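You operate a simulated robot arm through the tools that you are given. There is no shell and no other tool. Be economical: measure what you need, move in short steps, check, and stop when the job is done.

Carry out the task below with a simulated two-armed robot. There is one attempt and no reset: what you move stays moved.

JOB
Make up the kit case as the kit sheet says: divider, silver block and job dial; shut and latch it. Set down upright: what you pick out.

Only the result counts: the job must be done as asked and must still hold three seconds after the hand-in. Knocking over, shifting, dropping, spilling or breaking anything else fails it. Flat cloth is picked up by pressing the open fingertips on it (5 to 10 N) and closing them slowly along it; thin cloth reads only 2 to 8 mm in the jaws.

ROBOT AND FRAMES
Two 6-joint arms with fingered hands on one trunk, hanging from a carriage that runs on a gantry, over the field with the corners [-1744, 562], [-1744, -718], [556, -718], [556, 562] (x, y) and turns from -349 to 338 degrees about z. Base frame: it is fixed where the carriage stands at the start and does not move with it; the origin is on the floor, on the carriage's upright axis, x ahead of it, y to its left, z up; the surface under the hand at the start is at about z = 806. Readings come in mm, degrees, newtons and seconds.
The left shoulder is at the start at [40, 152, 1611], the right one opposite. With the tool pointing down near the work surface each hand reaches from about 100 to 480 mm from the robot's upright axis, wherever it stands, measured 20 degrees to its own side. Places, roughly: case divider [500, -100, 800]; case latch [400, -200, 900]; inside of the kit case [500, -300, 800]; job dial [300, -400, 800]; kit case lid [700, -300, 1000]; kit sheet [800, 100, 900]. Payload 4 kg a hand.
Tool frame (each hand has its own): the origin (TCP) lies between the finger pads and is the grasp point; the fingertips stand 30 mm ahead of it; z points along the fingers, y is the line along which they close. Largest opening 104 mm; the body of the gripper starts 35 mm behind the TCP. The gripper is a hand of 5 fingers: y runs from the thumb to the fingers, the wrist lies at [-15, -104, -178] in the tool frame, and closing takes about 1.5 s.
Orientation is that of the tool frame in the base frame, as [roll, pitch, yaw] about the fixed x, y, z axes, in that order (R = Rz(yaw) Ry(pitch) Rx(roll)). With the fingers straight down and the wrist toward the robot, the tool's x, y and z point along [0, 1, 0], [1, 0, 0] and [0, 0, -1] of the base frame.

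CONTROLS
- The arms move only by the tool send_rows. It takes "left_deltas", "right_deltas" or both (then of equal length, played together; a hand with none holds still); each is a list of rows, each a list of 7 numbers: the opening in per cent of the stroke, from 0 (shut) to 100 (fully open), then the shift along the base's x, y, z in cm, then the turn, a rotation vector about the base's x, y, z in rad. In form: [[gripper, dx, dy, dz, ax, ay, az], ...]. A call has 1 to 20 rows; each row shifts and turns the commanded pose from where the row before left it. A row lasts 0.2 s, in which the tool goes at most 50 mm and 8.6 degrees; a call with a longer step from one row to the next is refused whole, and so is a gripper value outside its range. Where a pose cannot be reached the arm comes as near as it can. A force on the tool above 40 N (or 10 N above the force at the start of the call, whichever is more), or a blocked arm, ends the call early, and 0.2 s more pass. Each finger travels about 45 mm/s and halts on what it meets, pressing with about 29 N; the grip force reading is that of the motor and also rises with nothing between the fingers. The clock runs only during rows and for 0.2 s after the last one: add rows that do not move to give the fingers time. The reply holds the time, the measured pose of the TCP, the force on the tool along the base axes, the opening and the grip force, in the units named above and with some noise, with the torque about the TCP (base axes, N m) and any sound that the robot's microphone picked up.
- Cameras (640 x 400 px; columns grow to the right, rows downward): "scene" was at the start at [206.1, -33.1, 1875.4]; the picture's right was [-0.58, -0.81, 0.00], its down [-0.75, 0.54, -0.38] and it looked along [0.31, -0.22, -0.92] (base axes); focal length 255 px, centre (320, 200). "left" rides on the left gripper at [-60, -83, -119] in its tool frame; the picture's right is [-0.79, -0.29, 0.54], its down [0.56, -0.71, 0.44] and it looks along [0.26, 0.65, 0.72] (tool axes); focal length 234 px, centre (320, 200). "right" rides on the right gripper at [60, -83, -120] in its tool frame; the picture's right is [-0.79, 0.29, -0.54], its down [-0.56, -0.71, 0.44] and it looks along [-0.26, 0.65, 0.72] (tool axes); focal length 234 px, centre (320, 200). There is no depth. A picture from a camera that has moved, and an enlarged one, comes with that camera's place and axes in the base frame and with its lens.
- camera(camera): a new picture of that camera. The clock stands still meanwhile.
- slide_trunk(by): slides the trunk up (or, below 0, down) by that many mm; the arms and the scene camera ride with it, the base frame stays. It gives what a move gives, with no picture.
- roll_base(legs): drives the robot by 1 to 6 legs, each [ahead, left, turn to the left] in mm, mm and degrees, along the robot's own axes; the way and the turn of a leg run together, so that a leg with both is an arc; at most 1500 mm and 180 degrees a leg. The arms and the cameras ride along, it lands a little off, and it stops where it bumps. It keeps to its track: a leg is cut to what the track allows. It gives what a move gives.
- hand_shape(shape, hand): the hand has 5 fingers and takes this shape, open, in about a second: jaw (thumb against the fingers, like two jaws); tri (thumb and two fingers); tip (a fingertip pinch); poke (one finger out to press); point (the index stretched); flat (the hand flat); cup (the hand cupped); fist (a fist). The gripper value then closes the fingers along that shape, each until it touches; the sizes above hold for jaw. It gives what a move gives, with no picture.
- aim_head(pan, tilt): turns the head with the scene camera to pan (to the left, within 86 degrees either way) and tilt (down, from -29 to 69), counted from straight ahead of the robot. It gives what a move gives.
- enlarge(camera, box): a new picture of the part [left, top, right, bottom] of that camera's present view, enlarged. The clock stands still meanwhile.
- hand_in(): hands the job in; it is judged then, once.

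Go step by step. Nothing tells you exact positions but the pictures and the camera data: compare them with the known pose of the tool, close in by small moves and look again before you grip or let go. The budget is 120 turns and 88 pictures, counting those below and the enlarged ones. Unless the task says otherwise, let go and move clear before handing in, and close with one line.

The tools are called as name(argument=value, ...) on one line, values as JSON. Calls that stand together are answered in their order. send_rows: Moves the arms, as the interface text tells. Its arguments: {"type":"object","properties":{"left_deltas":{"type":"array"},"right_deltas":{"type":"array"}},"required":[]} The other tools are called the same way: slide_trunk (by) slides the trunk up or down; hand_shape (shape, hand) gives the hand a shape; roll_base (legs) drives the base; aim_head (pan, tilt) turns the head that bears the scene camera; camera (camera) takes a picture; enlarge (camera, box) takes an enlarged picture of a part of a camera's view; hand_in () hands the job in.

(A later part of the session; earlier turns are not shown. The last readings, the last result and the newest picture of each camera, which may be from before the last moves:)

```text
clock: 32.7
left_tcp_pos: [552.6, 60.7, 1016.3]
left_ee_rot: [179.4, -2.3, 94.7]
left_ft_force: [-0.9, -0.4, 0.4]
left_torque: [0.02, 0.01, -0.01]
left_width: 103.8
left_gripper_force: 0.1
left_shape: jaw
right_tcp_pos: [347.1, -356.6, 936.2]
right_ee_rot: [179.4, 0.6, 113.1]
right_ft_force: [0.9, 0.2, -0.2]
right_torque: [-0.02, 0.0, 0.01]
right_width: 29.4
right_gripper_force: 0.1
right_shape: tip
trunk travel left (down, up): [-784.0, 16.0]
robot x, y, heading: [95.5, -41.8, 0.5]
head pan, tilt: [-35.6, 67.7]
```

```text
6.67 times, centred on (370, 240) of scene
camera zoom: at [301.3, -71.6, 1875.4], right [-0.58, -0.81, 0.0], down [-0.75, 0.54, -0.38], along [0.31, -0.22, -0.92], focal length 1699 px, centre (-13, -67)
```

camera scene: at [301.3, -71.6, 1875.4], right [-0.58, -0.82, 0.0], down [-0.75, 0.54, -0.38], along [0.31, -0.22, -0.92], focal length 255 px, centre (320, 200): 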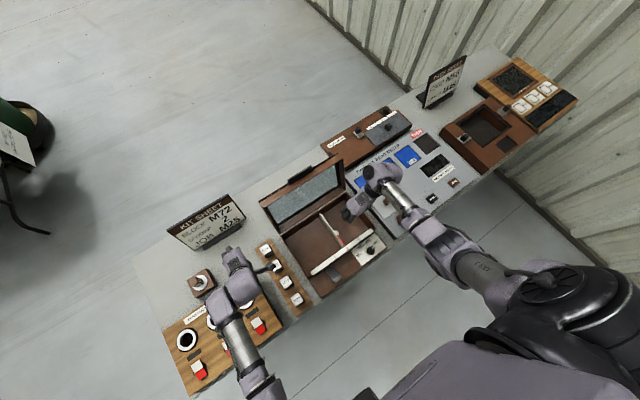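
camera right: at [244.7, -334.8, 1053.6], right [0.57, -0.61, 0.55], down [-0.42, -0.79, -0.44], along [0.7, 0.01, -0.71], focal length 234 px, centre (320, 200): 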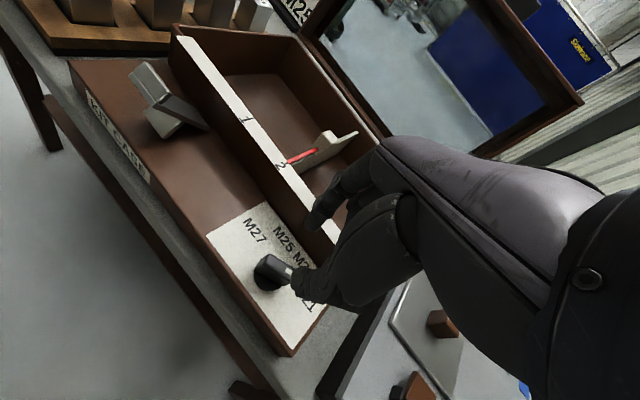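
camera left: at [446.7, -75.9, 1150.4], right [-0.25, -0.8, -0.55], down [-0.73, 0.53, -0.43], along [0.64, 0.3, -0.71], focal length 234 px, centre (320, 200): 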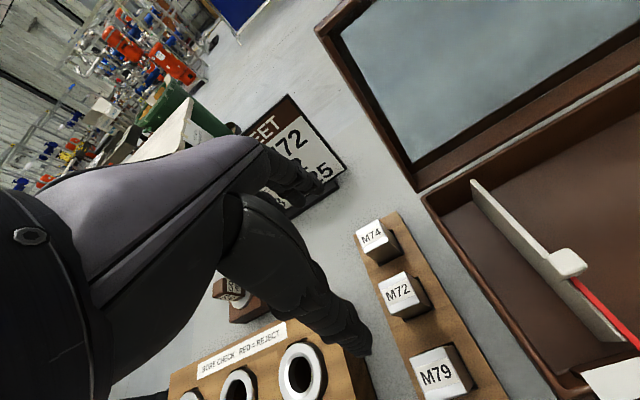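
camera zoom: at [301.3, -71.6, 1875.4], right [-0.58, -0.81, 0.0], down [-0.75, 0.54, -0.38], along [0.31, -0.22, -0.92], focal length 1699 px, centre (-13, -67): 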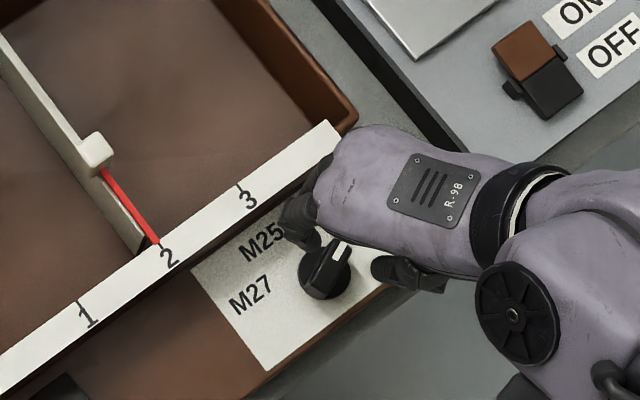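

Narrower now. I lower slowly toward z≈866 with the pinch at 32%.

send_rows(right_deltas=[[32, -0.1, 0, -1.5, 0, 0, 0], [32, 0, -0.1, -1.5, 0, 0, 0], [32, 0, 0, -1, 0, 0, 0], [32, 0, 0, 0, 0, 0, 0]])

camera(camera="right")

```text
clock: 33.7
left_tcp_pos: [552.9, 60.5, 1016.0]
left_ee_rot: [179.3, -2.3, 94.6]
left_ft_force: [0.4, -1.3, 0.0]
left_torque: [-0.02, 0.0, -0.01]
left_width: 103.9
left_gripper_force: 0.1
left_shape: jaw
right_tcp_pos: [345.8, -358.5, 894.6]
right_ee_rot: [179.4, 0.6, 113.2]
right_ft_force: [-0.2, 0.6, -0.4]
right_torque: [-0.02, 0.01, -0.02]
right_width: 32.8
right_gripper_force: 0.2
right_shape: tip
trunk travel left (down, up): [-784.0, 16.0]
robot x, y, heading: [94.7, -37.1, 0.1]
head pan, tilt: [-35.6, 67.7]
```

```text
55 pictures are left
camera right: at [243.9, -336.7, 1012.9], right [0.57, -0.61, 0.55], down [-0.42, -0.79, -0.44], along [0.71, 0.01, -0.71], focal length 234 px, centre (320, 200)
```

right: 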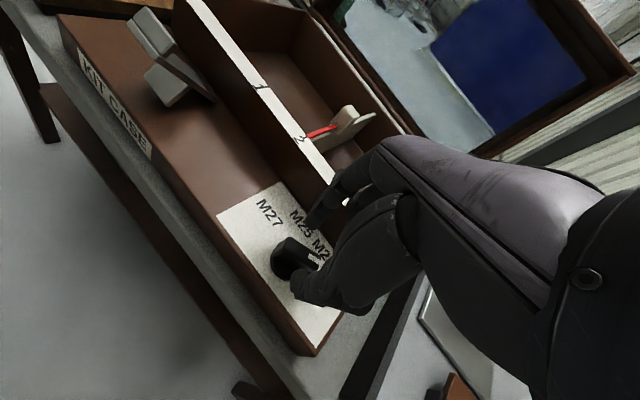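

send_rows(right_deltas=[[32, 0, 0, -0.8, 0, 0, 0], [32, 0, 0, -0.8, 0, 0, 0], [32, 0, 0, -0.8, 0, 0, 0], [32, 0, 0, 0, 0, 0, 0]])

enlarge(camera="right", box=[200, 140, 400, 340])

```text
clock: 34.7
left_tcp_pos: [553.6, 60.7, 1016.0]
left_ee_rot: [179.5, -2.2, 94.7]
left_ft_force: [0.4, -0.8, 0.4]
left_torque: [0.0, 0.0, 0.01]
left_width: 103.7
left_gripper_force: 0.1
left_shape: jaw
right_tcp_pos: [346.3, -359.8, 871.3]
right_ee_rot: [179.5, 0.6, 113.3]
right_ft_force: [-0.4, 0.7, -0.5]
right_torque: [0.0, 0.0, -0.01]
right_width: 32.8
right_gripper_force: 0.2
right_shape: tip
trunk travel left (down, up): [-784.0, 16.0]
robot x, y, heading: [96.6, -37.3, 0.4]
head pan, tilt: [-35.6, 67.7]
```

```text
2.00 times, centred on (300, 240) of right
camera zoom: at [245.0, -337.1, 989.8], right [0.57, -0.61, 0.55], down [-0.42, -0.79, -0.44], along [0.7, 0.01, -0.71], focal length 468 px, centre (360, 120)
```

zoom: 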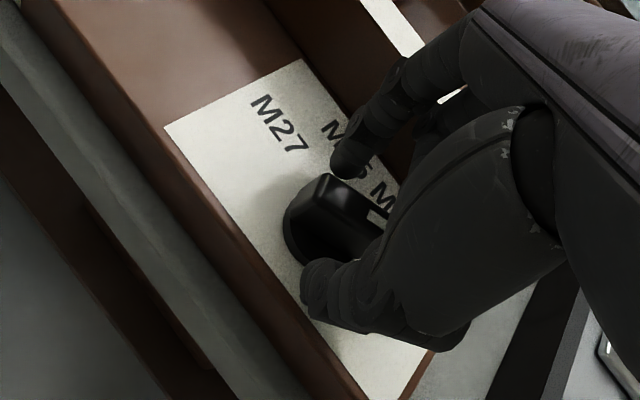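

The bar is between thumb and index. Lower 5 mm and close.

send_rows(right_deltas=[[32, 0, 0.15, -0.5, 0, 0, 0], [20, 0, 0, 0, 0, 0, 0], [12, 0, 0, 0, 0, 0, 0], [5, 0, 0, 0, 0, 0, 0], [5, 0, 0, 0, 0, 0, 0], [5, 0, 0, 0, 0, 0, 0], [5, 0, 0, 0, 0, 0, 0]])

enlarge(camera="right", box=[200, 140, 400, 340])

```text
clock: 36.3
left_tcp_pos: [553.4, 59.9, 1016.0]
left_ee_rot: [179.4, -2.3, 94.6]
left_ft_force: [0.4, 0.3, 0.5]
left_torque: [0.02, -0.03, -0.03]
left_width: 103.8
left_gripper_force: 0.1
left_shape: jaw
right_tcp_pos: [346.8, -356.9, 865.8]
right_ee_rot: [179.4, 0.7, 113.1]
right_ft_force: [-0.9, 2.7, 12.1]
right_torque: [0.13, 0.02, 0.0]
right_width: 16.4
right_gripper_force: 28.6
right_shape: tip
trunk travel left (down, up): [-784.0, 16.0]
robot x, y, heading: [93.5, -39.8, 0.3]
head pan, tilt: [-35.6, 67.7]
```

```text
2.00 times, centred on (300, 240) of right
camera zoom: at [245.1, -335.2, 985.0], right [0.57, -0.61, 0.55], down [-0.42, -0.79, -0.44], along [0.71, 0.01, -0.71], focal length 468 px, centre (360, 120)
```

zoom: 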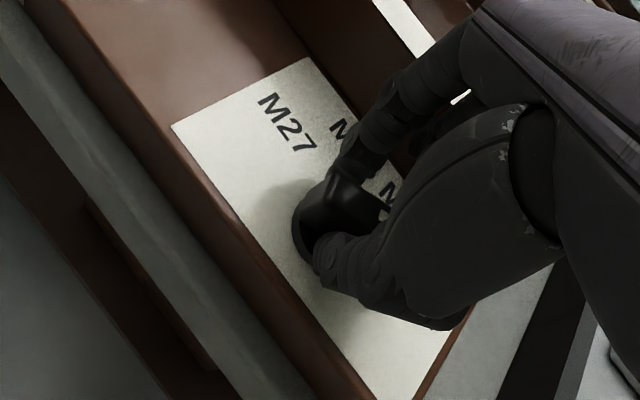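

Gripped (16 mm). I turn it counterclockwise in steps.

send_rows(right_deltas=[[4, 0, 0, 0, 0, 0, 0.1], [4, 0, 0, 0, 0, 0, 0.1], [4, 0, 0, 0, 0, 0, 0.1], [4, 0, 0, 0, 0, 0, 0.1], [4, 0, 0, 0, 0, 0, 0.1], [4, 0, 0, 0, 0, 0, 0]])

```text
clock: 37.7
left_tcp_pos: [554.6, 59.8, 1015.7]
left_ee_rot: [179.5, -2.3, 94.6]
left_ft_force: [0.3, -0.2, 0.7]
left_torque: [0.0, 0.02, 0.0]
left_width: 103.8
left_gripper_force: 0.1
left_shape: jaw
right_tcp_pos: [346.8, -357.5, 865.9]
right_ee_rot: [179.5, 0.5, 142.0]
right_ft_force: [-2.1, 2.8, 9.7]
right_torque: [0.15, 0.02, 0.02]
right_width: 16.4
right_gripper_force: 28.9
right_shape: tip
trunk travel left (down, up): [-784.0, 16.0]
robot x, y, heading: [93.4, -43.7, 0.2]
head pan, tilt: [-35.6, 67.7]
```

send_rows(right_deltas=[[4, 0, 0, 0, 0, 0, 0.12], [4, 0, 0, 0, 0, 0, 0.12], [4, 0, 0, 0, 0, 0, 0.12], [4, 0, 0, 0, 0, 0, 0.12], [4, 0, 0, 0, 0, 0, 0.12], [4, 0, 0, 0, 0, 0, 0.12], [4, 0, 0, 0, 0, 0, 0.12], [4, 0, 0, 0, 0, 0, 0.12], [4, 0, 0, 0, 0, 0, 0.11], [4, 0, 0, 0, 0, 0, 0]])

camera(camera="right")

enlarge(camera="scene", box=[330, 210, 410, 270])

```text
clock: 39.9
left_tcp_pos: [552.6, 60.9, 1014.7]
left_ee_rot: [179.4, -2.1, 94.7]
left_ft_force: [0.0, -0.3, -1.1]
left_torque: [0.01, -0.03, 0.01]
left_width: 104.0
left_gripper_force: 0.1
left_shape: jaw
right_tcp_pos: [347.0, -358.9, 864.9]
right_ee_rot: [179.5, 0.7, -156.7]
right_ft_force: [-1.9, -4.1, 3.7]
right_torque: [-0.15, -0.01, -0.01]
right_width: 15.5
right_gripper_force: 28.5
right_shape: tip
trunk travel left (down, up): [-784.0, 16.0]
robot x, y, heading: [93.9, -41.0, 0.3]
head pan, tilt: [-35.6, 67.7]
```

```text
52 pictures are left
camera right: at [323.2, -460.7, 985.3], right [0.61, 0.57, 0.55], down [0.79, -0.42, -0.44], along [-0.02, 0.7, -0.71], focal length 234 px, centre (320, 200)
```

right: 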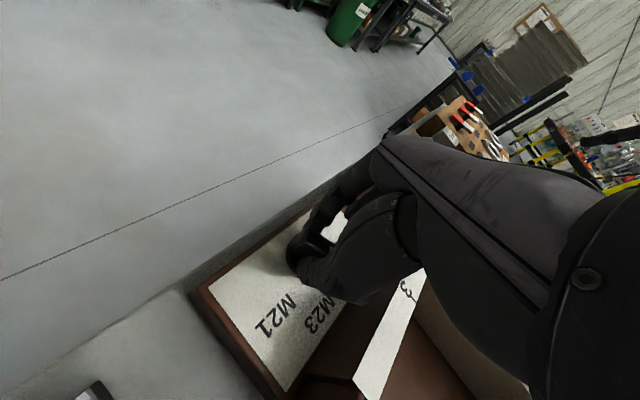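

```text
6.67 times, centred on (370, 240) of scene
camera zoom: at [301.2, -71.8, 1875.3], right [-0.58, -0.81, 0.0], down [-0.75, 0.54, -0.38], along [0.31, -0.22, -0.92], focal length 1699 px, centre (-13, -67)
```

zoom: 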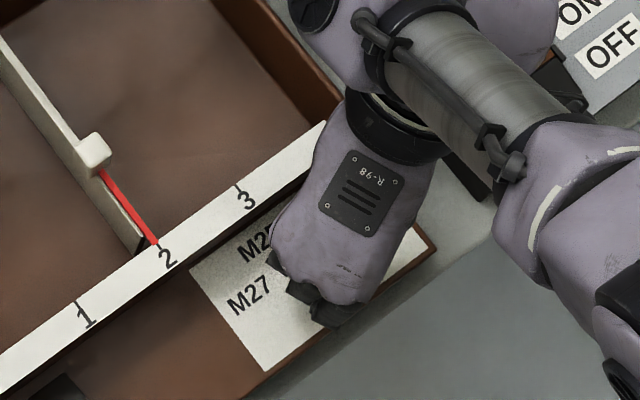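

Turned 90° smoothly. I release and lift straight up, then look at the dial.

send_rows(right_deltas=[[20, 0, 0, 0, 0, 0, 0], [32, 0, 0, 0, 0, 0, 0], [32, 0, 0, 0, 0, 0, 0], [32, 0, 0, 2, 0, 0, 0], [32, 0, 0, 3, 0, 0, 0], [32, 0, 0, 4, 0, 0, 0], [32, 0, -4, 2, 0, 0, 0], [32, 0, -4, 2, 0, 0, 0], [32, 0, -4, 0, 0, 0, 0], [32, 0, 0, 0, 0, 0, 0]])

enlarge(camera="scene", box=[330, 210, 410, 270])

```text
clock: 42.1
left_tcp_pos: [552.2, 59.2, 1015.0]
left_ee_rot: [179.3, -2.2, 94.7]
left_ft_force: [0.8, 0.3, -0.1]
left_torque: [-0.02, 0.02, 0.0]
left_width: 103.8
left_gripper_force: 0.1
left_shape: jaw
right_tcp_pos: [346.9, -479.3, 995.4]
right_ee_rot: [179.5, 0.6, -156.8]
right_ft_force: [-0.2, 0.1, 0.0]
right_torque: [-0.03, 0.04, -0.01]
right_width: 33.2
right_gripper_force: 0.1
right_shape: tip
trunk travel left (down, up): [-784.0, 16.0]
robot x, y, heading: [95.2, -38.0, 0.2]
head pan, tilt: [-35.6, 67.7]
```

```text
6.67 times, centred on (370, 240) of scene
camera zoom: at [301.3, -71.5, 1875.4], right [-0.58, -0.81, 0.0], down [-0.75, 0.54, -0.38], along [0.31, -0.22, -0.92], focal length 1699 px, centre (-13, -67)
```

zoom: 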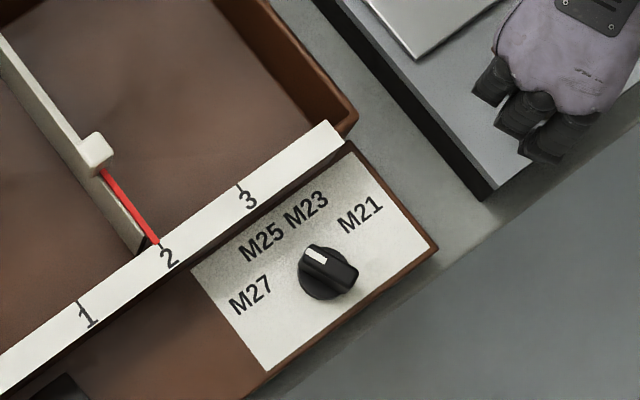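

The mark points near M25 but perhaps a little short; I check with the hand camera.

enlarge(camera="right", box=[220, 170, 380, 310])

enlarge(camera="scene", box=[350, 228, 385, 258])

```text
2.86 times, centred on (300, 240) of right
camera zoom: at [323.9, -580.8, 1115.0], right [0.61, 0.57, 0.55], down [0.79, -0.42, -0.44], along [-0.01, 0.7, -0.71], focal length 669 px, centre (377, 86)
```

zoom: 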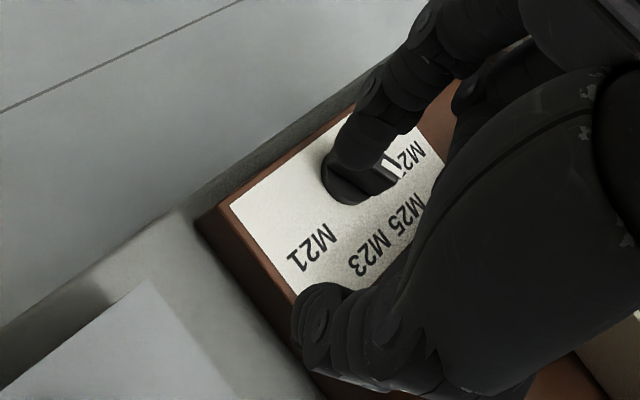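

```text
13.33 times, centred on (368, 243) of scene
camera zoom: at [301.3, -71.5, 1875.4], right [-0.58, -0.81, 0.0], down [-0.75, 0.54, -0.38], along [0.31, -0.22, -0.92], focal length 3398 px, centre (-313, -373)
```

zoom: 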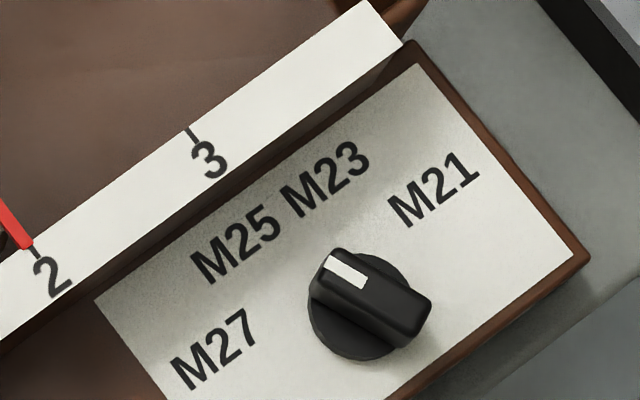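

The dial stands at M25. Next is the block with the left hand; I first test how its commanded pose relates to the measured one.

send_rows(left_deltas=[[100, 0, 0, -2, 0, 0, 0], [100, 0, 0, 0, 0, 0, 0]])

camera(camera="left")

```text
clock: 42.7
left_tcp_pos: [553.1, 60.5, 997.0]
left_ee_rot: [179.3, -2.1, 94.6]
left_ft_force: [-1.5, 0.0, 0.2]
left_torque: [-0.01, 0.0, 0.02]
left_width: 103.9
left_gripper_force: 0.1
left_shape: jaw
right_tcp_pos: [347.9, -476.6, 996.3]
right_ee_rot: [179.5, 0.5, -156.7]
right_ft_force: [0.0, -0.5, -0.2]
right_torque: [0.01, -0.03, -0.02]
right_width: 33.0
right_gripper_force: 0.0
right_shape: tip
trunk travel left (down, up): [-784.0, 16.0]
robot x, y, heading: [94.2, -41.2, 0.2]
head pan, tilt: [-35.6, 67.7]
```

```text
47 pictures are left
camera left: at [472.6, -11.4, 1113.3], right [-0.22, -0.79, -0.58], down [-0.75, 0.52, -0.42], along [0.63, 0.34, -0.7], focal length 234 px, centre (320, 200)
```

left: 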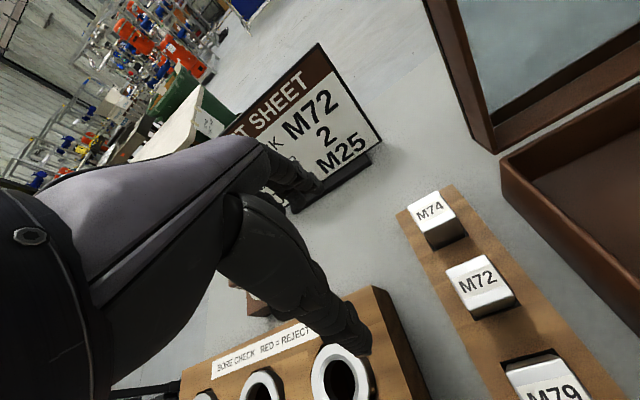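

The left hand follows normally. M72's top is at about [513,-12,868]. I set it to tri shape, turn it to close along y (wrist to the left), then shift the base right.

send_rows(left_deltas=[[100, -3, 2, 1, 0, 0, 0], [100, -3, 2, 1, 0, 0, 0], [100, 0, 1, 0, 0, 0, -0.145], [100, 0, 0, 0, 0, 0, -0.145], [100, 0, 0, 0, 0, 0, -0.145], [100, 0, 0, 0, 0, 0, -0.145], [100, 0, 0, 0, 0, 0, -0.145], [100, 0, 0, 0, 0, 0, -0.145], [100, 0, 0, 0, 0, 0, -0.145], [100, 0, 0, 0, 0, 0, -0.145], [100, 0, 0, 0, 0, 0, -0.145], [100, 0, 0, 0, 0, 0, -0.145], [100, 0, 0, 0, 0, 0, -0.145], [100, 0, 0, 0, 0, 0, -0.05], [100, 0, 0, 0, 0, 0, 0]])

hand_shape(hand="left", shape="tri")

```text
clock: 45.9
left_tcp_pos: [493.8, 74.6, 1010.5]
left_ee_rot: [179.2, -2.9, 95.8]
left_ft_force: [-0.5, -0.6, -0.7]
left_torque: [0.0, 0.01, -0.01]
left_width: 103.9
left_gripper_force: 0.0
left_shape: jaw
left hand out of reach, approached as far as the arm can: row 1, 2, 3, 4, 5, 6, 7, 8, 9, 10, 11, 12, 13
right_tcp_pos: [348.0, -477.2, 996.1]
right_ee_rot: [179.6, 0.6, -156.8]
right_ft_force: [1.0, 1.7, 0.2]
right_torque: [0.01, 0.0, 0.04]
right_width: 33.3
right_gripper_force: 0.0
right_shape: tip
trunk travel left (down, up): [-784.0, 16.0]
robot x, y, heading: [98.5, -40.9, 0.3]
head pan, tilt: [-35.6, 67.7]
```

```text
clock: 46.8
left_tcp_pos: [493.9, 75.2, 1012.6]
left_ee_rot: [179.2, -2.9, 95.7]
left_ft_force: [0.5, 0.5, 0.2]
left_torque: [0.0, -0.03, 0.03]
left_width: 103.7
left_gripper_force: 0.1
left_shape: tri
right_tcp_pos: [348.6, -478.1, 993.7]
right_ee_rot: [179.5, 0.6, -156.8]
right_ft_force: [0.7, 0.4, 0.6]
right_torque: [-0.01, 0.01, 0.0]
right_width: 33.3
right_gripper_force: 0.0
right_shape: tip
trunk travel left (down, up): [-784.0, 16.0]
robot x, y, heading: [93.4, -37.8, 0.4]
head pan, tilt: [-35.6, 67.7]
```

At this height the arm can't fold farther; lower down it should. I lower the left hand to z≈930 and turn there.

send_rows(left_deltas=[[100, 1, -1, -4, 0, 0, 0], [100, 1, -1, -3, 0, 0, -0.1], [100, 0, 0, 0, 0, 0, -0.14], [100, 0, 0, 0, 0, 0, -0.14], [100, 0, 0, 0, 0, 0, -0.14], [100, 0, 0, 0, 0, 0, -0.14]])

```text
clock: 48.2
left_tcp_pos: [521.7, 53.4, 919.6]
left_ee_rot: [178.7, -2.9, 89.0]
left_ft_force: [0.0, -0.3, -0.2]
left_torque: [0.01, -0.02, 0.02]
left_width: 103.9
left_gripper_force: 0.0
left_shape: tri
left hand out of reach, approached as far as the arm can: row 2, 3, 4, 5, 6
right_tcp_pos: [347.5, -477.5, 995.2]
right_ee_rot: [179.5, 0.5, -156.8]
right_ft_force: [0.5, -0.3, -0.5]
right_torque: [0.01, -0.03, 0.0]
right_width: 33.5
right_gripper_force: 0.1
right_shape: tip
trunk travel left (down, up): [-784.0, 16.0]
robot x, y, heading: [96.4, -40.9, 0.3]
head pan, tilt: [-35.6, 67.7]
```

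The left wrist won't turn that way here. The right hand did this posture well, so I'll use it: raise the left hand, shift the base left, and bring the right hand (tri) over the block.

send_rows(left_deltas=[[100, 1, 0, 4, 0, 0, 0], [100, 1, 0, 4, 0, 0, 0], [100, 0, 0, 0, 0, 0, 0]], right_deltas=[[33, 4, 1, 0.5, 0, 0, -0.135], [33, 4, 1, 0, 0, 0, -0.135], [33, 4, 1, 0, 0, 0, -0.135]])

roll_base(legs=[[15, 150, 0]])

hand_shape(hand="right", shape="tri")

camera(camera="scene")

```text
clock: 49.0
left_tcp_pos: [558.4, 52.7, 960.5]
left_ee_rot: [178.4, -2.7, 90.9]
left_ft_force: [0.4, -0.3, 0.3]
left_torque: [-0.01, 0.04, 0.02]
left_width: 103.9
left_gripper_force: 0.1
left_shape: tri
left hand out of reach, approached as far as the arm can: row 1, 2
right_tcp_pos: [465.0, -448.1, 1002.2]
right_ee_rot: [179.5, 0.6, 179.8]
right_ft_force: [0.4, -0.2, 0.1]
right_torque: [0.0, 0.03, -0.02]
right_width: 33.8
right_gripper_force: 0.0
right_shape: tip
trunk travel left (down, up): [-784.0, 16.0]
robot x, y, heading: [93.3, -39.6, 0.2]
head pan, tilt: [-35.6, 67.7]
```

```text
clock: 50.4
left_tcp_pos: [573.1, 201.2, 959.4]
left_ee_rot: [178.6, -2.7, 90.9]
left_ft_force: [-0.8, -0.4, 0.2]
left_torque: [-0.03, 0.01, -0.03]
left_width: 103.9
left_gripper_force: 0.0
left_shape: tri
right_tcp_pos: [480.0, -298.7, 1000.6]
right_ee_rot: [179.5, 0.6, -179.9]
right_ft_force: [-0.4, -0.9, 1.2]
right_torque: [0.03, 0.03, 0.04]
right_width: 34.3
right_gripper_force: 0.0
right_shape: tip
trunk travel left (down, up): [-784.0, 16.0]
robot x, y, heading: [105.7, 108.3, 0.5]
head pan, tilt: [-35.6, 67.7]
```

```text
clock: 51.3
left_tcp_pos: [572.9, 200.6, 960.4]
left_ee_rot: [178.5, -2.7, 90.9]
left_ft_force: [-0.8, 0.4, 0.8]
left_torque: [-0.01, 0.01, -0.01]
left_width: 103.7
left_gripper_force: 0.1
left_shape: tri
right_tcp_pos: [480.1, -298.5, 1002.1]
right_ee_rot: [179.5, 0.6, -179.9]
right_ft_force: [0.4, 0.3, 0.5]
right_torque: [0.0, 0.01, 0.01]
right_width: 103.7
right_gripper_force: 0.1
right_shape: tri
trunk travel left (down, up): [-784.0, 16.0]
robot x, y, heading: [112.2, 107.9, 0.4]
head pan, tilt: [-35.6, 67.7]
```

```text
46 pictures are left
camera scene: at [315.7, 77.5, 1875.4], right [-0.58, -0.82, 0.0], down [-0.75, 0.54, -0.38], along [0.31, -0.22, -0.92], focal length 255 px, centre (320, 200)
```

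scene: 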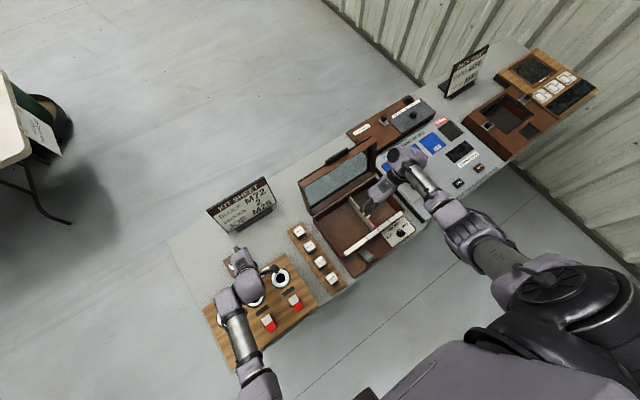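

Now move the right hand over M72.

send_rows(right_deltas=[[80, 0.45, 4, 0, 0, 0, 0], [80, 0.45, 4, 0, 0, 0, 0], [80, 0.45, 4, 0, 0, 0, 0], [80, 0.45, 4, 0, 0, 0, 0], [80, 0.45, 4, 0, 0, 0, 0], [80, 0.45, 4, 0, 0, 0, 0], [80, 0.45, 4, -2, 0, 0, 0], [80, 0.1, 0.6, -3, 0, 0, 0], [80, 0, 0, 0, 0, 0, 0]])

camera(camera="right")

enlarge(camera="scene", box=[260, 200, 380, 300])

```text
clock: 53.3
left_tcp_pos: [573.9, 201.7, 962.0]
left_ee_rot: [178.6, -2.7, 90.9]
left_ft_force: [1.0, 0.2, 0.8]
left_torque: [0.0, 0.02, 0.0]
left_width: 103.9
left_gripper_force: 0.0
left_shape: tri
right_tcp_pos: [509.0, -14.2, 950.7]
right_ee_rot: [179.5, 0.6, -180.0]
right_ft_force: [0.3, -0.5, -0.3]
right_torque: [0.02, 0.03, -0.05]
right_width: 83.4
right_gripper_force: 0.2
right_shape: tri
trunk travel left (down, up): [-784.0, 16.0]
robot x, y, heading: [113.7, 110.7, 0.3]
head pan, tilt: [-35.6, 67.7]
```

```text
45 pictures are left
camera right: at [448.2, -98.9, 1070.7], right [0.78, 0.29, 0.55], down [0.56, -0.7, -0.44], along [0.26, 0.65, -0.71], focal length 234 px, centre (320, 200)
```

right: 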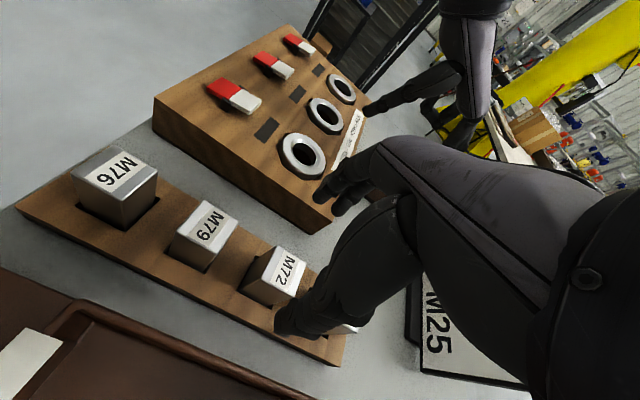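

```text
4.00 times, centred on (320, 250) of scene
camera zoom: at [315.7, 77.5, 1875.4], right [-0.58, -0.82, 0.0], down [-0.75, 0.54, -0.38], along [0.31, -0.22, -0.92], focal length 1019 px, centre (320, 0)
```

zoom: 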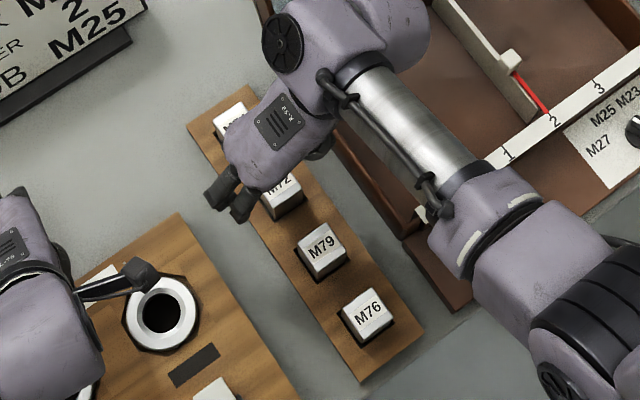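

M72 lies between thumb and fingers. I center (+5 mm x, +2 mm y) and lower partway.

send_rows(right_deltas=[[80, 0.5, 0.2, -2, 0, 0, 0], [80, 0, 0, -2, 0, 0, 0], [80, 0, 0, -1.5, 0, 0, 0], [80, 0, 0, 0, 0, 0, 0]])

enlarge(camera="right", box=[160, 140, 400, 360])

```text
clock: 54.3
left_tcp_pos: [572.9, 201.5, 961.1]
left_ee_rot: [178.6, -2.7, 90.8]
left_ft_force: [-0.3, -0.5, -0.4]
left_torque: [0.02, -0.01, 0.01]
left_width: 103.9
left_gripper_force: 0.0
left_shape: tri
right_tcp_pos: [515.9, -12.6, 897.2]
right_ee_rot: [179.6, 0.6, -179.9]
right_ft_force: [0.3, -0.1, 0.0]
right_torque: [-0.01, -0.02, -0.02]
right_width: 83.4
right_gripper_force: 0.1
right_shape: tri
trunk travel left (down, up): [-784.0, 16.0]
robot x, y, heading: [107.1, 110.4, 0.4]
head pan, tilt: [-35.6, 67.7]
```

```text
1.82 times, centred on (280, 250) of right
camera zoom: at [454.1, -96.7, 1015.7], right [0.78, 0.29, 0.55], down [0.56, -0.7, -0.44], along [0.26, 0.65, -0.71], focal length 426 px, centre (393, 109)
```

zoom: 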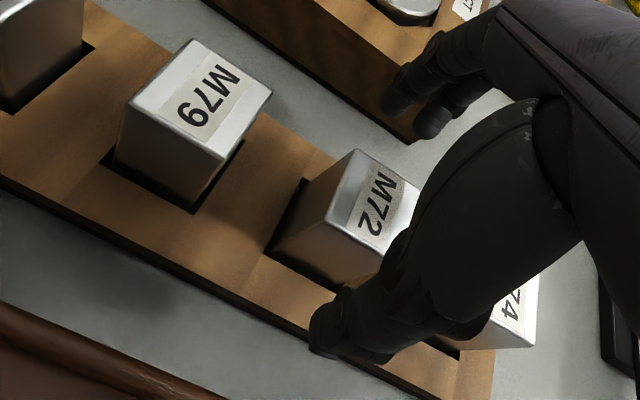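

Well aligned. Lower 30 mm more and close.

send_rows(right_deltas=[[80, 0, 0.2, -1.5, 0, 0, 0], [80, 0, 0, -1.5, 0, 0, 0], [80, 0, 0, 0, 0, 0, 0]])

send_rows(right_deltas=[[60, 0, 0, 0, 0, 0, 0], [45, 0, 0, 0, 0, 0, 0], [35, 0, 0, 0, 0, 0, 0], [28, 0, 0, 0, 0, 0, 0], [25, 0, 0, 0, 0, 0, 0], [25, 0, 0, 0, 0, 0, 0], [25, 0, 0, 0, 0, 0, 0], [25, 0, 0, 0, 0, 0, 0]])

enlarge(camera="right", box=[160, 140, 400, 360])

```text
clock: 55.1
left_tcp_pos: [571.9, 201.0, 960.6]
left_ee_rot: [178.6, -2.6, 90.9]
left_ft_force: [-0.4, -0.2, 0.7]
left_torque: [0.01, 0.02, 0.0]
left_width: 104.0
left_gripper_force: 0.0
left_shape: tri
right_tcp_pos: [512.2, -11.5, 885.7]
right_ee_rot: [179.5, 0.6, -179.9]
right_ft_force: [-0.1, 0.1, -0.4]
right_torque: [-0.03, 0.02, 0.02]
right_width: 83.3
right_gripper_force: 0.0
right_shape: tri
right hand out of reach, approached as far as the arm can: row 1, 2
trunk travel left (down, up): [-784.0, 16.0]
robot x, y, heading: [109.1, 110.0, 0.2]
head pan, tilt: [-35.6, 67.7]
```

```text
clock: 56.9
left_tcp_pos: [572.2, 201.8, 960.3]
left_ee_rot: [178.6, -2.7, 90.8]
left_ft_force: [0.0, 0.1, 0.0]
left_torque: [0.01, 0.01, 0.02]
left_width: 104.1
left_gripper_force: 0.1
left_shape: tri
right_tcp_pos: [511.6, -11.2, 885.3]
right_ee_rot: [179.5, 0.6, -179.9]
right_ft_force: [-0.4, -0.7, -0.7]
right_torque: [0.02, 0.01, 0.02]
right_width: 30.1
right_gripper_force: 29.1
right_shape: tri
trunk travel left (down, up): [-784.0, 16.0]
robot x, y, heading: [109.7, 108.5, 0.3]
head pan, tilt: [-35.6, 67.7]
```

```text
1.82 times, centred on (280, 250) of right
camera zoom: at [451.0, -97.0, 1004.7], right [0.78, 0.28, 0.55], down [0.56, -0.7, -0.44], along [0.26, 0.65, -0.71], focal length 426 px, centre (393, 109)
```

zoom: 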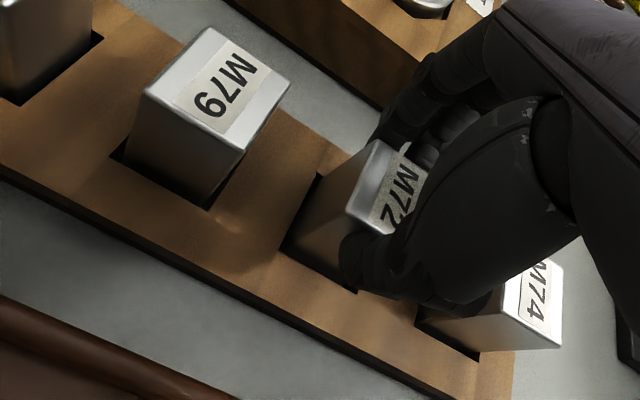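

The arm is at full reach and grips only the top 13 mm. I open, slide the trunk 20 mm down (hands ride along), and re-close for a deeper grip.

send_rows(right_deltas=[[50, 0, 0, 0, 0, 0, 0], [75, 0, 0, 0, 0, 0, 0], [75, 0, 0, 0, 0, 0, 0], [75, 0, 0, 0, 0, 0, 0]])

slide_trunk(by=-20)

send_rows(right_deltas=[[60, 0.3, 0.2, 0, 0, 0, 0], [45, 0, 0, 0, 0, 0, 0], [35, 0, 0, 0, 0, 0, 0], [28, 0, 0, 0, 0, 0, 0], [22, 0, 0, 0, 0, 0, 0], [22, 0, 0, 0, 0, 0, 0], [22, 0, 0, 0, 0, 0, 0]])

enlarge(camera="right", box=[160, 140, 400, 360])

```text
clock: 57.9
left_tcp_pos: [573.0, 200.3, 961.3]
left_ee_rot: [178.5, -2.7, 90.9]
left_ft_force: [0.4, -0.6, 0.8]
left_torque: [-0.01, -0.01, 0.0]
left_width: 104.1
left_gripper_force: 0.0
left_shape: tri
right_tcp_pos: [513.2, -11.6, 885.3]
right_ee_rot: [179.6, 0.6, -179.9]
right_ft_force: [1.0, -0.3, -0.4]
right_torque: [0.02, 0.03, 0.03]
right_width: 77.6
right_gripper_force: 0.1
right_shape: tri
trunk travel left (down, up): [-784.0, 16.0]
robot x, y, heading: [110.0, 110.4, 0.1]
head pan, tilt: [-35.6, 67.7]
```

```text
clock: 58.6
left_tcp_pos: [572.4, 201.7, 940.5]
left_ee_rot: [178.6, -2.7, 90.9]
left_ft_force: [0.0, -1.0, -0.6]
left_torque: [0.03, -0.02, 0.01]
left_width: 104.0
left_gripper_force: 0.0
left_shape: tri
right_tcp_pos: [512.4, -11.4, 865.5]
right_ee_rot: [179.6, 0.6, -179.9]
right_ft_force: [0.2, -1.1, 0.3]
right_torque: [0.01, 0.0, 0.0]
right_width: 77.7
right_gripper_force: 0.0
right_shape: tri
trunk travel left (down, up): [-764.0, 36.0]
robot x, y, heading: [110.1, 108.3, 0.3]
head pan, tilt: [-35.6, 67.7]
```

```text
clock: 60.2
left_tcp_pos: [572.7, 200.3, 940.1]
left_ee_rot: [178.6, -2.7, 90.9]
left_ft_force: [0.2, 0.2, -0.2]
left_torque: [0.01, 0.01, -0.01]
left_width: 104.1
left_gripper_force: 0.1
left_shape: tri
right_tcp_pos: [514.6, -11.6, 867.0]
right_ee_rot: [179.4, 0.6, -179.9]
right_ft_force: [-0.1, 0.2, -0.3]
right_torque: [0.01, -0.02, -0.02]
right_width: 30.1
right_gripper_force: 28.9
right_shape: tri
trunk travel left (down, up): [-764.0, 36.0]
robot x, y, heading: [110.7, 115.8, 0.1]
head pan, tilt: [-35.6, 67.7]
```

```text
1.82 times, centred on (280, 250) of right
camera zoom: at [452.8, -95.5, 985.8], right [0.78, 0.28, 0.55], down [0.56, -0.7, -0.44], along [0.26, 0.65, -0.71], focal length 426 px, centre (393, 109)
```

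zoom: 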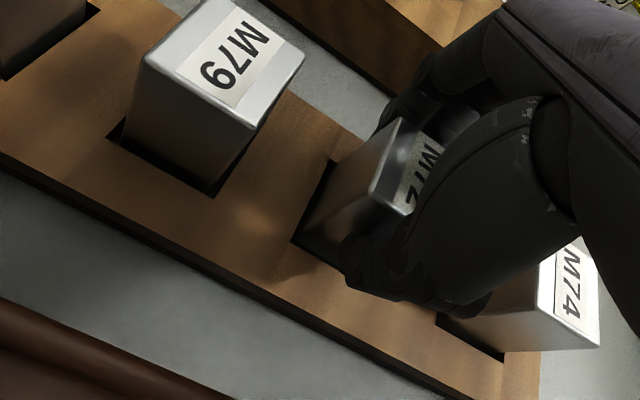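

Firm deeper grip. Lift straight up.

send_rows(right_deltas=[[20, 0, 0, 1, 0, 0, 0], [20, 0, 0, 1.5, 0, 0, 0], [20, 0, 0, 2, 0, 0, 0], [20, 0, 0, 2, 0, 0, 0], [20, 0, 0, 2, 0, 0, 0], [20, 0, 0, 2, 0, 0, 0], [20, 0, 0, 0.5, 0, 0, 0], [20, 0, 0, 0, 0, 0, 0]])

camera(camera="scene")

enlarge(camera="right", box=[160, 140, 400, 360])

```text
clock: 62.0
left_tcp_pos: [571.6, 202.0, 940.5]
left_ee_rot: [178.6, -2.8, 90.8]
left_ft_force: [-0.1, 0.6, 0.1]
left_torque: [0.01, 0.0, 0.0]
left_width: 103.9
left_gripper_force: 0.1
left_shape: tri
right_tcp_pos: [515.0, -9.8, 975.2]
right_ee_rot: [179.5, 0.5, -179.9]
right_ft_force: [0.7, -0.5, -1.8]
right_torque: [0.01, 0.01, 0.01]
right_width: 30.9
right_gripper_force: 29.2
right_shape: tri
trunk travel left (down, up): [-764.0, 36.0]
robot x, y, heading: [106.4, 107.7, 0.0]
head pan, tilt: [-35.6, 67.7]
```

```text
40 pictures are left
camera scene: at [315.7, 77.5, 1855.3], right [-0.58, -0.82, 0.0], down [-0.75, 0.54, -0.38], along [0.31, -0.22, -0.93], focal length 255 px, centre (320, 200)
```

scene: 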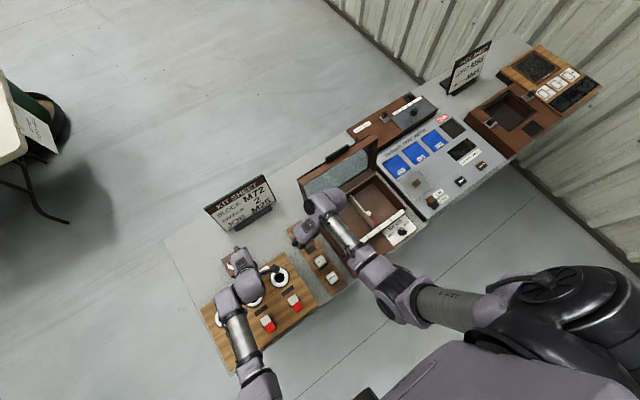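

```text
1.82 times, centred on (280, 250) of right
camera zoom: at [453.7, -95.1, 1094.6], right [0.78, 0.28, 0.55], down [0.56, -0.7, -0.44], along [0.26, 0.65, -0.71], focal length 426 px, centre (393, 109)
```

zoom: 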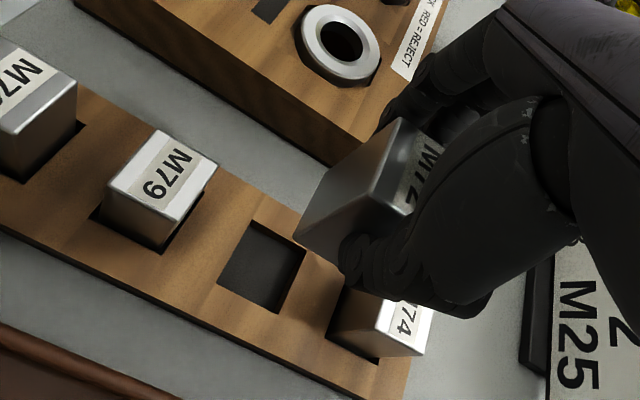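

M72 is held upright with its bottom about 65 mm below the TCP, clear of the holder. I drive the base right, then set it over the middle of the left compartment.

roll_base(legs=[[0, -130, 0]])

send_rows(right_deltas=[[20, -0.5, -2, 0, 0, 0, 0], [20, -0.5, -2, 0, 0, 0, 0], [20, -0.5, -1, 0, 0, 0, 0], [20, 0, 0, 0, 0, 0, 0]])

camera(camera="right")

camera(camera="left")

```text
clock: 63.3
left_tcp_pos: [573.3, 70.9, 940.2]
left_ee_rot: [178.6, -2.6, 90.9]
left_ft_force: [-0.6, 0.3, -0.9]
left_torque: [-0.02, 0.01, 0.0]
left_width: 104.0
left_gripper_force: 0.0
left_shape: tri
right_tcp_pos: [515.6, -139.0, 975.4]
right_ee_rot: [179.4, 0.5, 180.0]
right_ft_force: [-0.4, -0.5, -3.5]
right_torque: [0.0, 0.01, -0.03]
right_width: 30.5
right_gripper_force: 29.0
right_shape: tri
trunk travel left (down, up): [-764.0, 36.0]
robot x, y, heading: [112.4, -17.8, 0.1]
head pan, tilt: [-35.6, 67.7]
```

```text
clock: 64.3
left_tcp_pos: [572.1, 72.0, 940.4]
left_ee_rot: [178.5, -2.7, 90.9]
left_ft_force: [0.5, -0.7, 0.0]
left_torque: [0.02, 0.0, -0.03]
left_width: 103.7
left_gripper_force: 0.1
left_shape: tri
right_tcp_pos: [501.0, -188.2, 975.3]
right_ee_rot: [179.5, 0.6, -180.0]
right_ft_force: [-0.3, -0.4, -2.3]
right_torque: [0.01, 0.0, 0.0]
right_width: 30.2
right_gripper_force: 29.0
right_shape: tri
trunk travel left (down, up): [-764.0, 36.0]
robot x, y, heading: [110.2, -21.3, 0.4]
head pan, tilt: [-35.6, 67.7]
```

```text
38 pictures are left
camera right: at [439.6, -273.7, 1094.4], right [0.78, 0.28, 0.55], down [0.56, -0.7, -0.44], along [0.26, 0.65, -0.71], focal length 234 px, centre (320, 200)
```

right: 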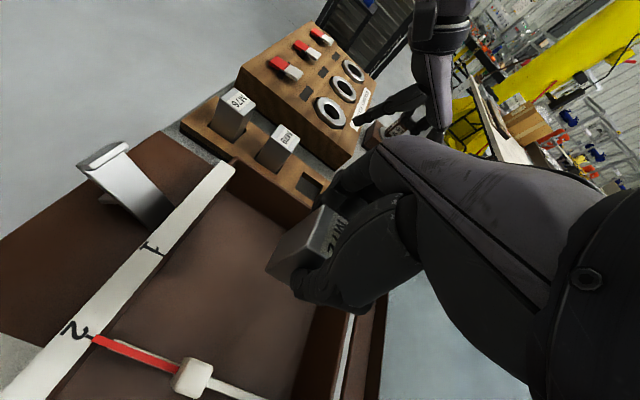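

```text
37 pictures are left
camera left: at [487.1, 5.1, 1056.2], right [-0.26, -0.77, -0.59], down [-0.7, 0.57, -0.43], along [0.66, 0.3, -0.69], focal length 234 px, centre (320, 200)
```

left: 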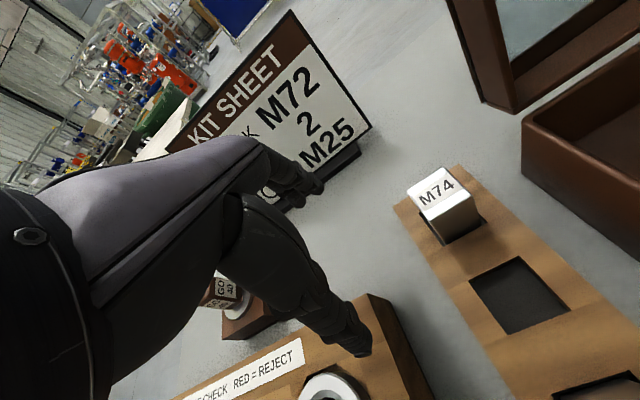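

Clear over the left compartment. Lower in steps, watching the force.

send_rows(right_deltas=[[20, 0, 0, -2, 0, 0, 0], [20, 0, 0, -2, 0, 0, 0], [20, 0, 0, -2, 0, 0, 0], [20, 0, 0, -1, 0, 0, 0], [20, 0, 0, 0, 0, 0, 0]])

enlarge(camera="right", box=[100, 120, 420, 400])

```text
clock: 65.5
left_tcp_pos: [573.8, 71.2, 939.9]
left_ee_rot: [178.7, -2.6, 90.8]
left_ft_force: [-0.1, 0.5, -0.1]
left_torque: [-0.04, -0.01, 0.01]
left_width: 103.9
left_gripper_force: 0.1
left_shape: tri
right_tcp_pos: [501.9, -189.7, 904.9]
right_ee_rot: [179.5, 0.6, 180.0]
right_ft_force: [0.4, 0.4, -1.0]
right_torque: [0.02, 0.01, 0.0]
right_width: 30.5
right_gripper_force: 29.0
right_shape: tri
trunk travel left (down, up): [-764.0, 36.0]
robot x, y, heading: [110.0, -16.8, 0.0]
head pan, tilt: [-35.6, 67.7]
```

```text
1.43 times, centred on (260, 260) of right
camera zoom: at [439.2, -274.2, 1023.8], right [0.78, 0.28, 0.55], down [0.56, -0.7, -0.44], along [0.26, 0.65, -0.71], focal length 334 px, centre (406, 114)
```

zoom: 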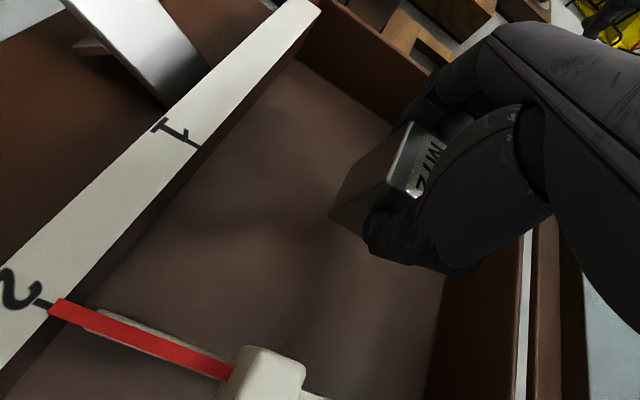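

send_rows(right_deltas=[[20, 0, 0, -0.4, 0, 0, 0], [20, 0, 0, -0.4, 0, 0, 0], [20, 0, 0, -0.2, 0, 0, 0], [20, 0, 0, 0, 0, 0, 0]])

```text
clock: 66.5
left_tcp_pos: [572.5, 71.7, 940.4]
left_ee_rot: [178.6, -2.7, 90.8]
left_ft_force: [-0.3, 0.8, -0.4]
left_torque: [0.0, 0.01, 0.0]
left_width: 103.8
left_gripper_force: 0.0
left_shape: tri
right_tcp_pos: [501.6, -186.9, 895.0]
right_ee_rot: [179.5, 0.5, 180.0]
right_ft_force: [0.0, 0.0, -2.4]
right_torque: [0.01, 0.0, -0.01]
right_width: 30.6
right_gripper_force: 29.1
right_shape: tri
trunk travel left (down, up): [-764.0, 36.0]
robot x, y, heading: [111.2, -18.5, 0.0]
head pan, tilt: [-35.6, 67.7]
```

send_rows(right_deltas=[[20, 0, 0, -0.3, 0, 0, 0], [20, 0, 0, -0.3, 0, 0, 0], [20, 0, 0, 0, 0, 0, 0]])

send_rows(right_deltas=[[20, 0, 0, -0.3, 0, 0, 0], [20, 0, 0, -0.2, 0, 0, 0], [20, 0, 0, 0, 0, 0, 0]])

send_rows(right_deltas=[[20, 0, 0, -0.2, 0, 0, 0], [20, 0, 0, -0.2, 0, 0, 0], [20, 0, 0, 0, 0, 0, 0]])

```text
clock: 67.3
left_tcp_pos: [572.5, 72.4, 941.6]
left_ee_rot: [178.6, -2.7, 90.9]
left_ft_force: [-0.1, -0.3, 0.0]
left_torque: [-0.02, -0.01, 0.0]
left_width: 103.9
left_gripper_force: 0.1
left_shape: tri
right_tcp_pos: [501.3, -188.8, 889.4]
right_ee_rot: [179.6, 0.6, 180.0]
right_ft_force: [-0.2, -0.3, -2.1]
right_torque: [-0.02, 0.0, 0.0]
right_width: 30.1
right_gripper_force: 29.3
right_shape: tri
trunk travel left (down, up): [-764.0, 36.0]
robot x, y, heading: [112.6, -20.6, 0.2]
head pan, tilt: [-35.6, 67.7]
```

```text
clock: 68.1
left_tcp_pos: [573.6, 72.7, 940.4]
left_ee_rot: [178.6, -2.7, 90.8]
left_ft_force: [-0.1, 0.2, 0.8]
left_torque: [-0.03, -0.02, -0.01]
left_width: 103.8
left_gripper_force: 0.2
left_shape: tri
right_tcp_pos: [501.7, -189.3, 884.7]
right_ee_rot: [179.4, 0.6, -180.0]
right_ft_force: [-1.0, 0.3, -2.7]
right_torque: [0.01, 0.01, -0.02]
right_width: 30.4
right_gripper_force: 29.2
right_shape: tri
trunk travel left (down, up): [-764.0, 36.0]
robot x, y, heading: [105.7, -23.5, 0.2]
head pan, tilt: [-35.6, 67.7]
```

```text
clock: 68.9
left_tcp_pos: [573.8, 71.8, 941.1]
left_ee_rot: [178.6, -2.6, 90.9]
left_ft_force: [0.3, 0.1, -0.3]
left_torque: [0.0, -0.02, 0.02]
left_width: 104.0
left_gripper_force: 0.0
left_shape: tri
right_tcp_pos: [500.2, -188.3, 881.1]
right_ee_rot: [179.3, 0.6, 180.0]
right_ft_force: [-0.4, 0.4, -3.0]
right_torque: [0.01, 0.01, -0.01]
right_width: 30.5
right_gripper_force: 29.2
right_shape: tri
trunk travel left (down, up): [-764.0, 36.0]
robot x, y, heading: [107.8, -18.6, 0.2]
head pan, tilt: [-35.6, 67.7]
```

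send_rows(right_deltas=[[20, 0, 0, -0.2, 0, 0, 0], [20, 0, 0, -0.2, 0, 0, 0], [20, 0, 0, 0, 0, 0, 0]])

send_rows(right_deltas=[[20, 0, 0, -0.2, 0, 0, 0], [20, 0, 0, -0.1, 0, 0, 0], [20, 0, 0, 0, 0, 0, 0]])

enlarge(camera="right", box=[180, 120, 420, 320])

```text
clock: 69.7
left_tcp_pos: [573.2, 72.4, 941.0]
left_ee_rot: [178.6, -2.6, 90.9]
left_ft_force: [0.3, 0.4, 0.6]
left_torque: [0.01, 0.01, -0.01]
left_width: 104.0
left_gripper_force: 0.1
left_shape: tri
right_tcp_pos: [501.2, -188.6, 876.4]
right_ee_rot: [179.5, 0.6, 180.0]
right_ft_force: [-0.2, 0.2, -2.6]
right_torque: [0.0, 0.02, 0.0]
right_width: 30.4
right_gripper_force: 28.7
right_shape: tri
trunk travel left (down, up): [-764.0, 36.0]
robot x, y, heading: [109.1, -16.4, 0.1]
head pan, tilt: [-35.6, 67.7]
```

```text
clock: 70.5
left_tcp_pos: [573.9, 71.4, 940.8]
left_ee_rot: [178.6, -2.7, 90.9]
left_ft_force: [0.3, 0.2, -0.6]
left_torque: [0.02, 0.02, 0.0]
left_width: 103.8
left_gripper_force: 0.0
left_shape: tri
right_tcp_pos: [500.8, -188.5, 874.4]
right_ee_rot: [179.5, 0.6, -180.0]
right_ft_force: [0.5, -0.6, -0.8]
right_torque: [-0.01, 0.01, -0.03]
right_width: 30.4
right_gripper_force: 29.0
right_shape: tri
trunk travel left (down, up): [-764.0, 36.0]
robot x, y, heading: [110.4, -20.6, 0.1]
head pan, tilt: [-35.6, 67.7]
```

```text
2.00 times, centred on (300, 220) of right
camera zoom: at [439.2, -273.8, 992.8], right [0.78, 0.28, 0.55], down [0.56, -0.7, -0.44], along [0.26, 0.65, -0.71], focal length 468 px, centre (360, 160)
```

zoom: 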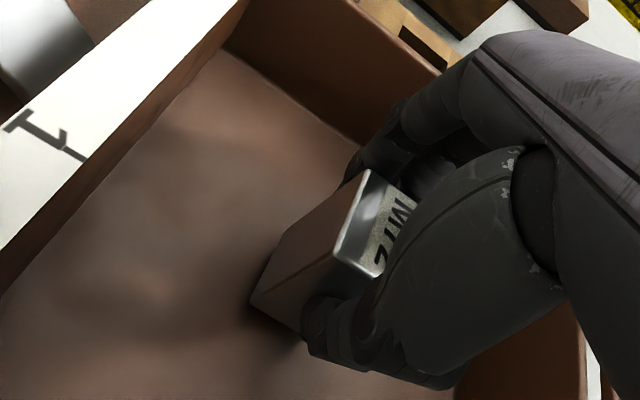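

Almost on the floor; two more small steps.

send_rows(right_deltas=[[20, 0, 0, -0.2, 0, 0, 0], [20, 0, 0, 0, 0, 0, 0]])

send_rows(right_deltas=[[20, 0, 0, -0.2, 0, 0, 0], [20, 0, 0, 0, 0, 0, 0]])

```text
clock: 71.1
left_tcp_pos: [573.6, 72.0, 940.0]
left_ee_rot: [178.7, -2.7, 90.8]
left_ft_force: [-0.9, 0.0, 0.7]
left_torque: [0.0, 0.01, 0.04]
left_width: 103.9
left_gripper_force: 0.2
left_shape: tri
right_tcp_pos: [502.2, -189.2, 870.0]
right_ee_rot: [179.6, 0.6, -180.0]
right_ft_force: [0.1, -0.3, -2.4]
right_torque: [-0.01, 0.0, 0.02]
right_width: 30.5
right_gripper_force: 29.2
right_shape: tri
trunk travel left (down, up): [-764.0, 36.0]
robot x, y, heading: [112.7, -18.5, 0.1]
head pan, tilt: [-35.6, 67.7]
```

```text
clock: 71.7
left_tcp_pos: [573.3, 73.0, 940.6]
left_ee_rot: [178.6, -2.7, 90.9]
left_ft_force: [0.1, 0.5, 0.3]
left_torque: [-0.01, 0.01, -0.01]
left_width: 103.8
left_gripper_force: 0.0
left_shape: tri
right_tcp_pos: [501.0, -188.8, 869.3]
right_ee_rot: [179.5, 0.6, -180.0]
right_ft_force: [-0.1, 0.5, -3.2]
right_torque: [-0.02, 0.03, 0.0]
right_width: 30.4
right_gripper_force: 28.9
right_shape: tri
trunk travel left (down, up): [-764.0, 36.0]
robot x, y, heading: [107.1, -17.9, 0.1]
head pan, tilt: [-35.6, 67.7]
```

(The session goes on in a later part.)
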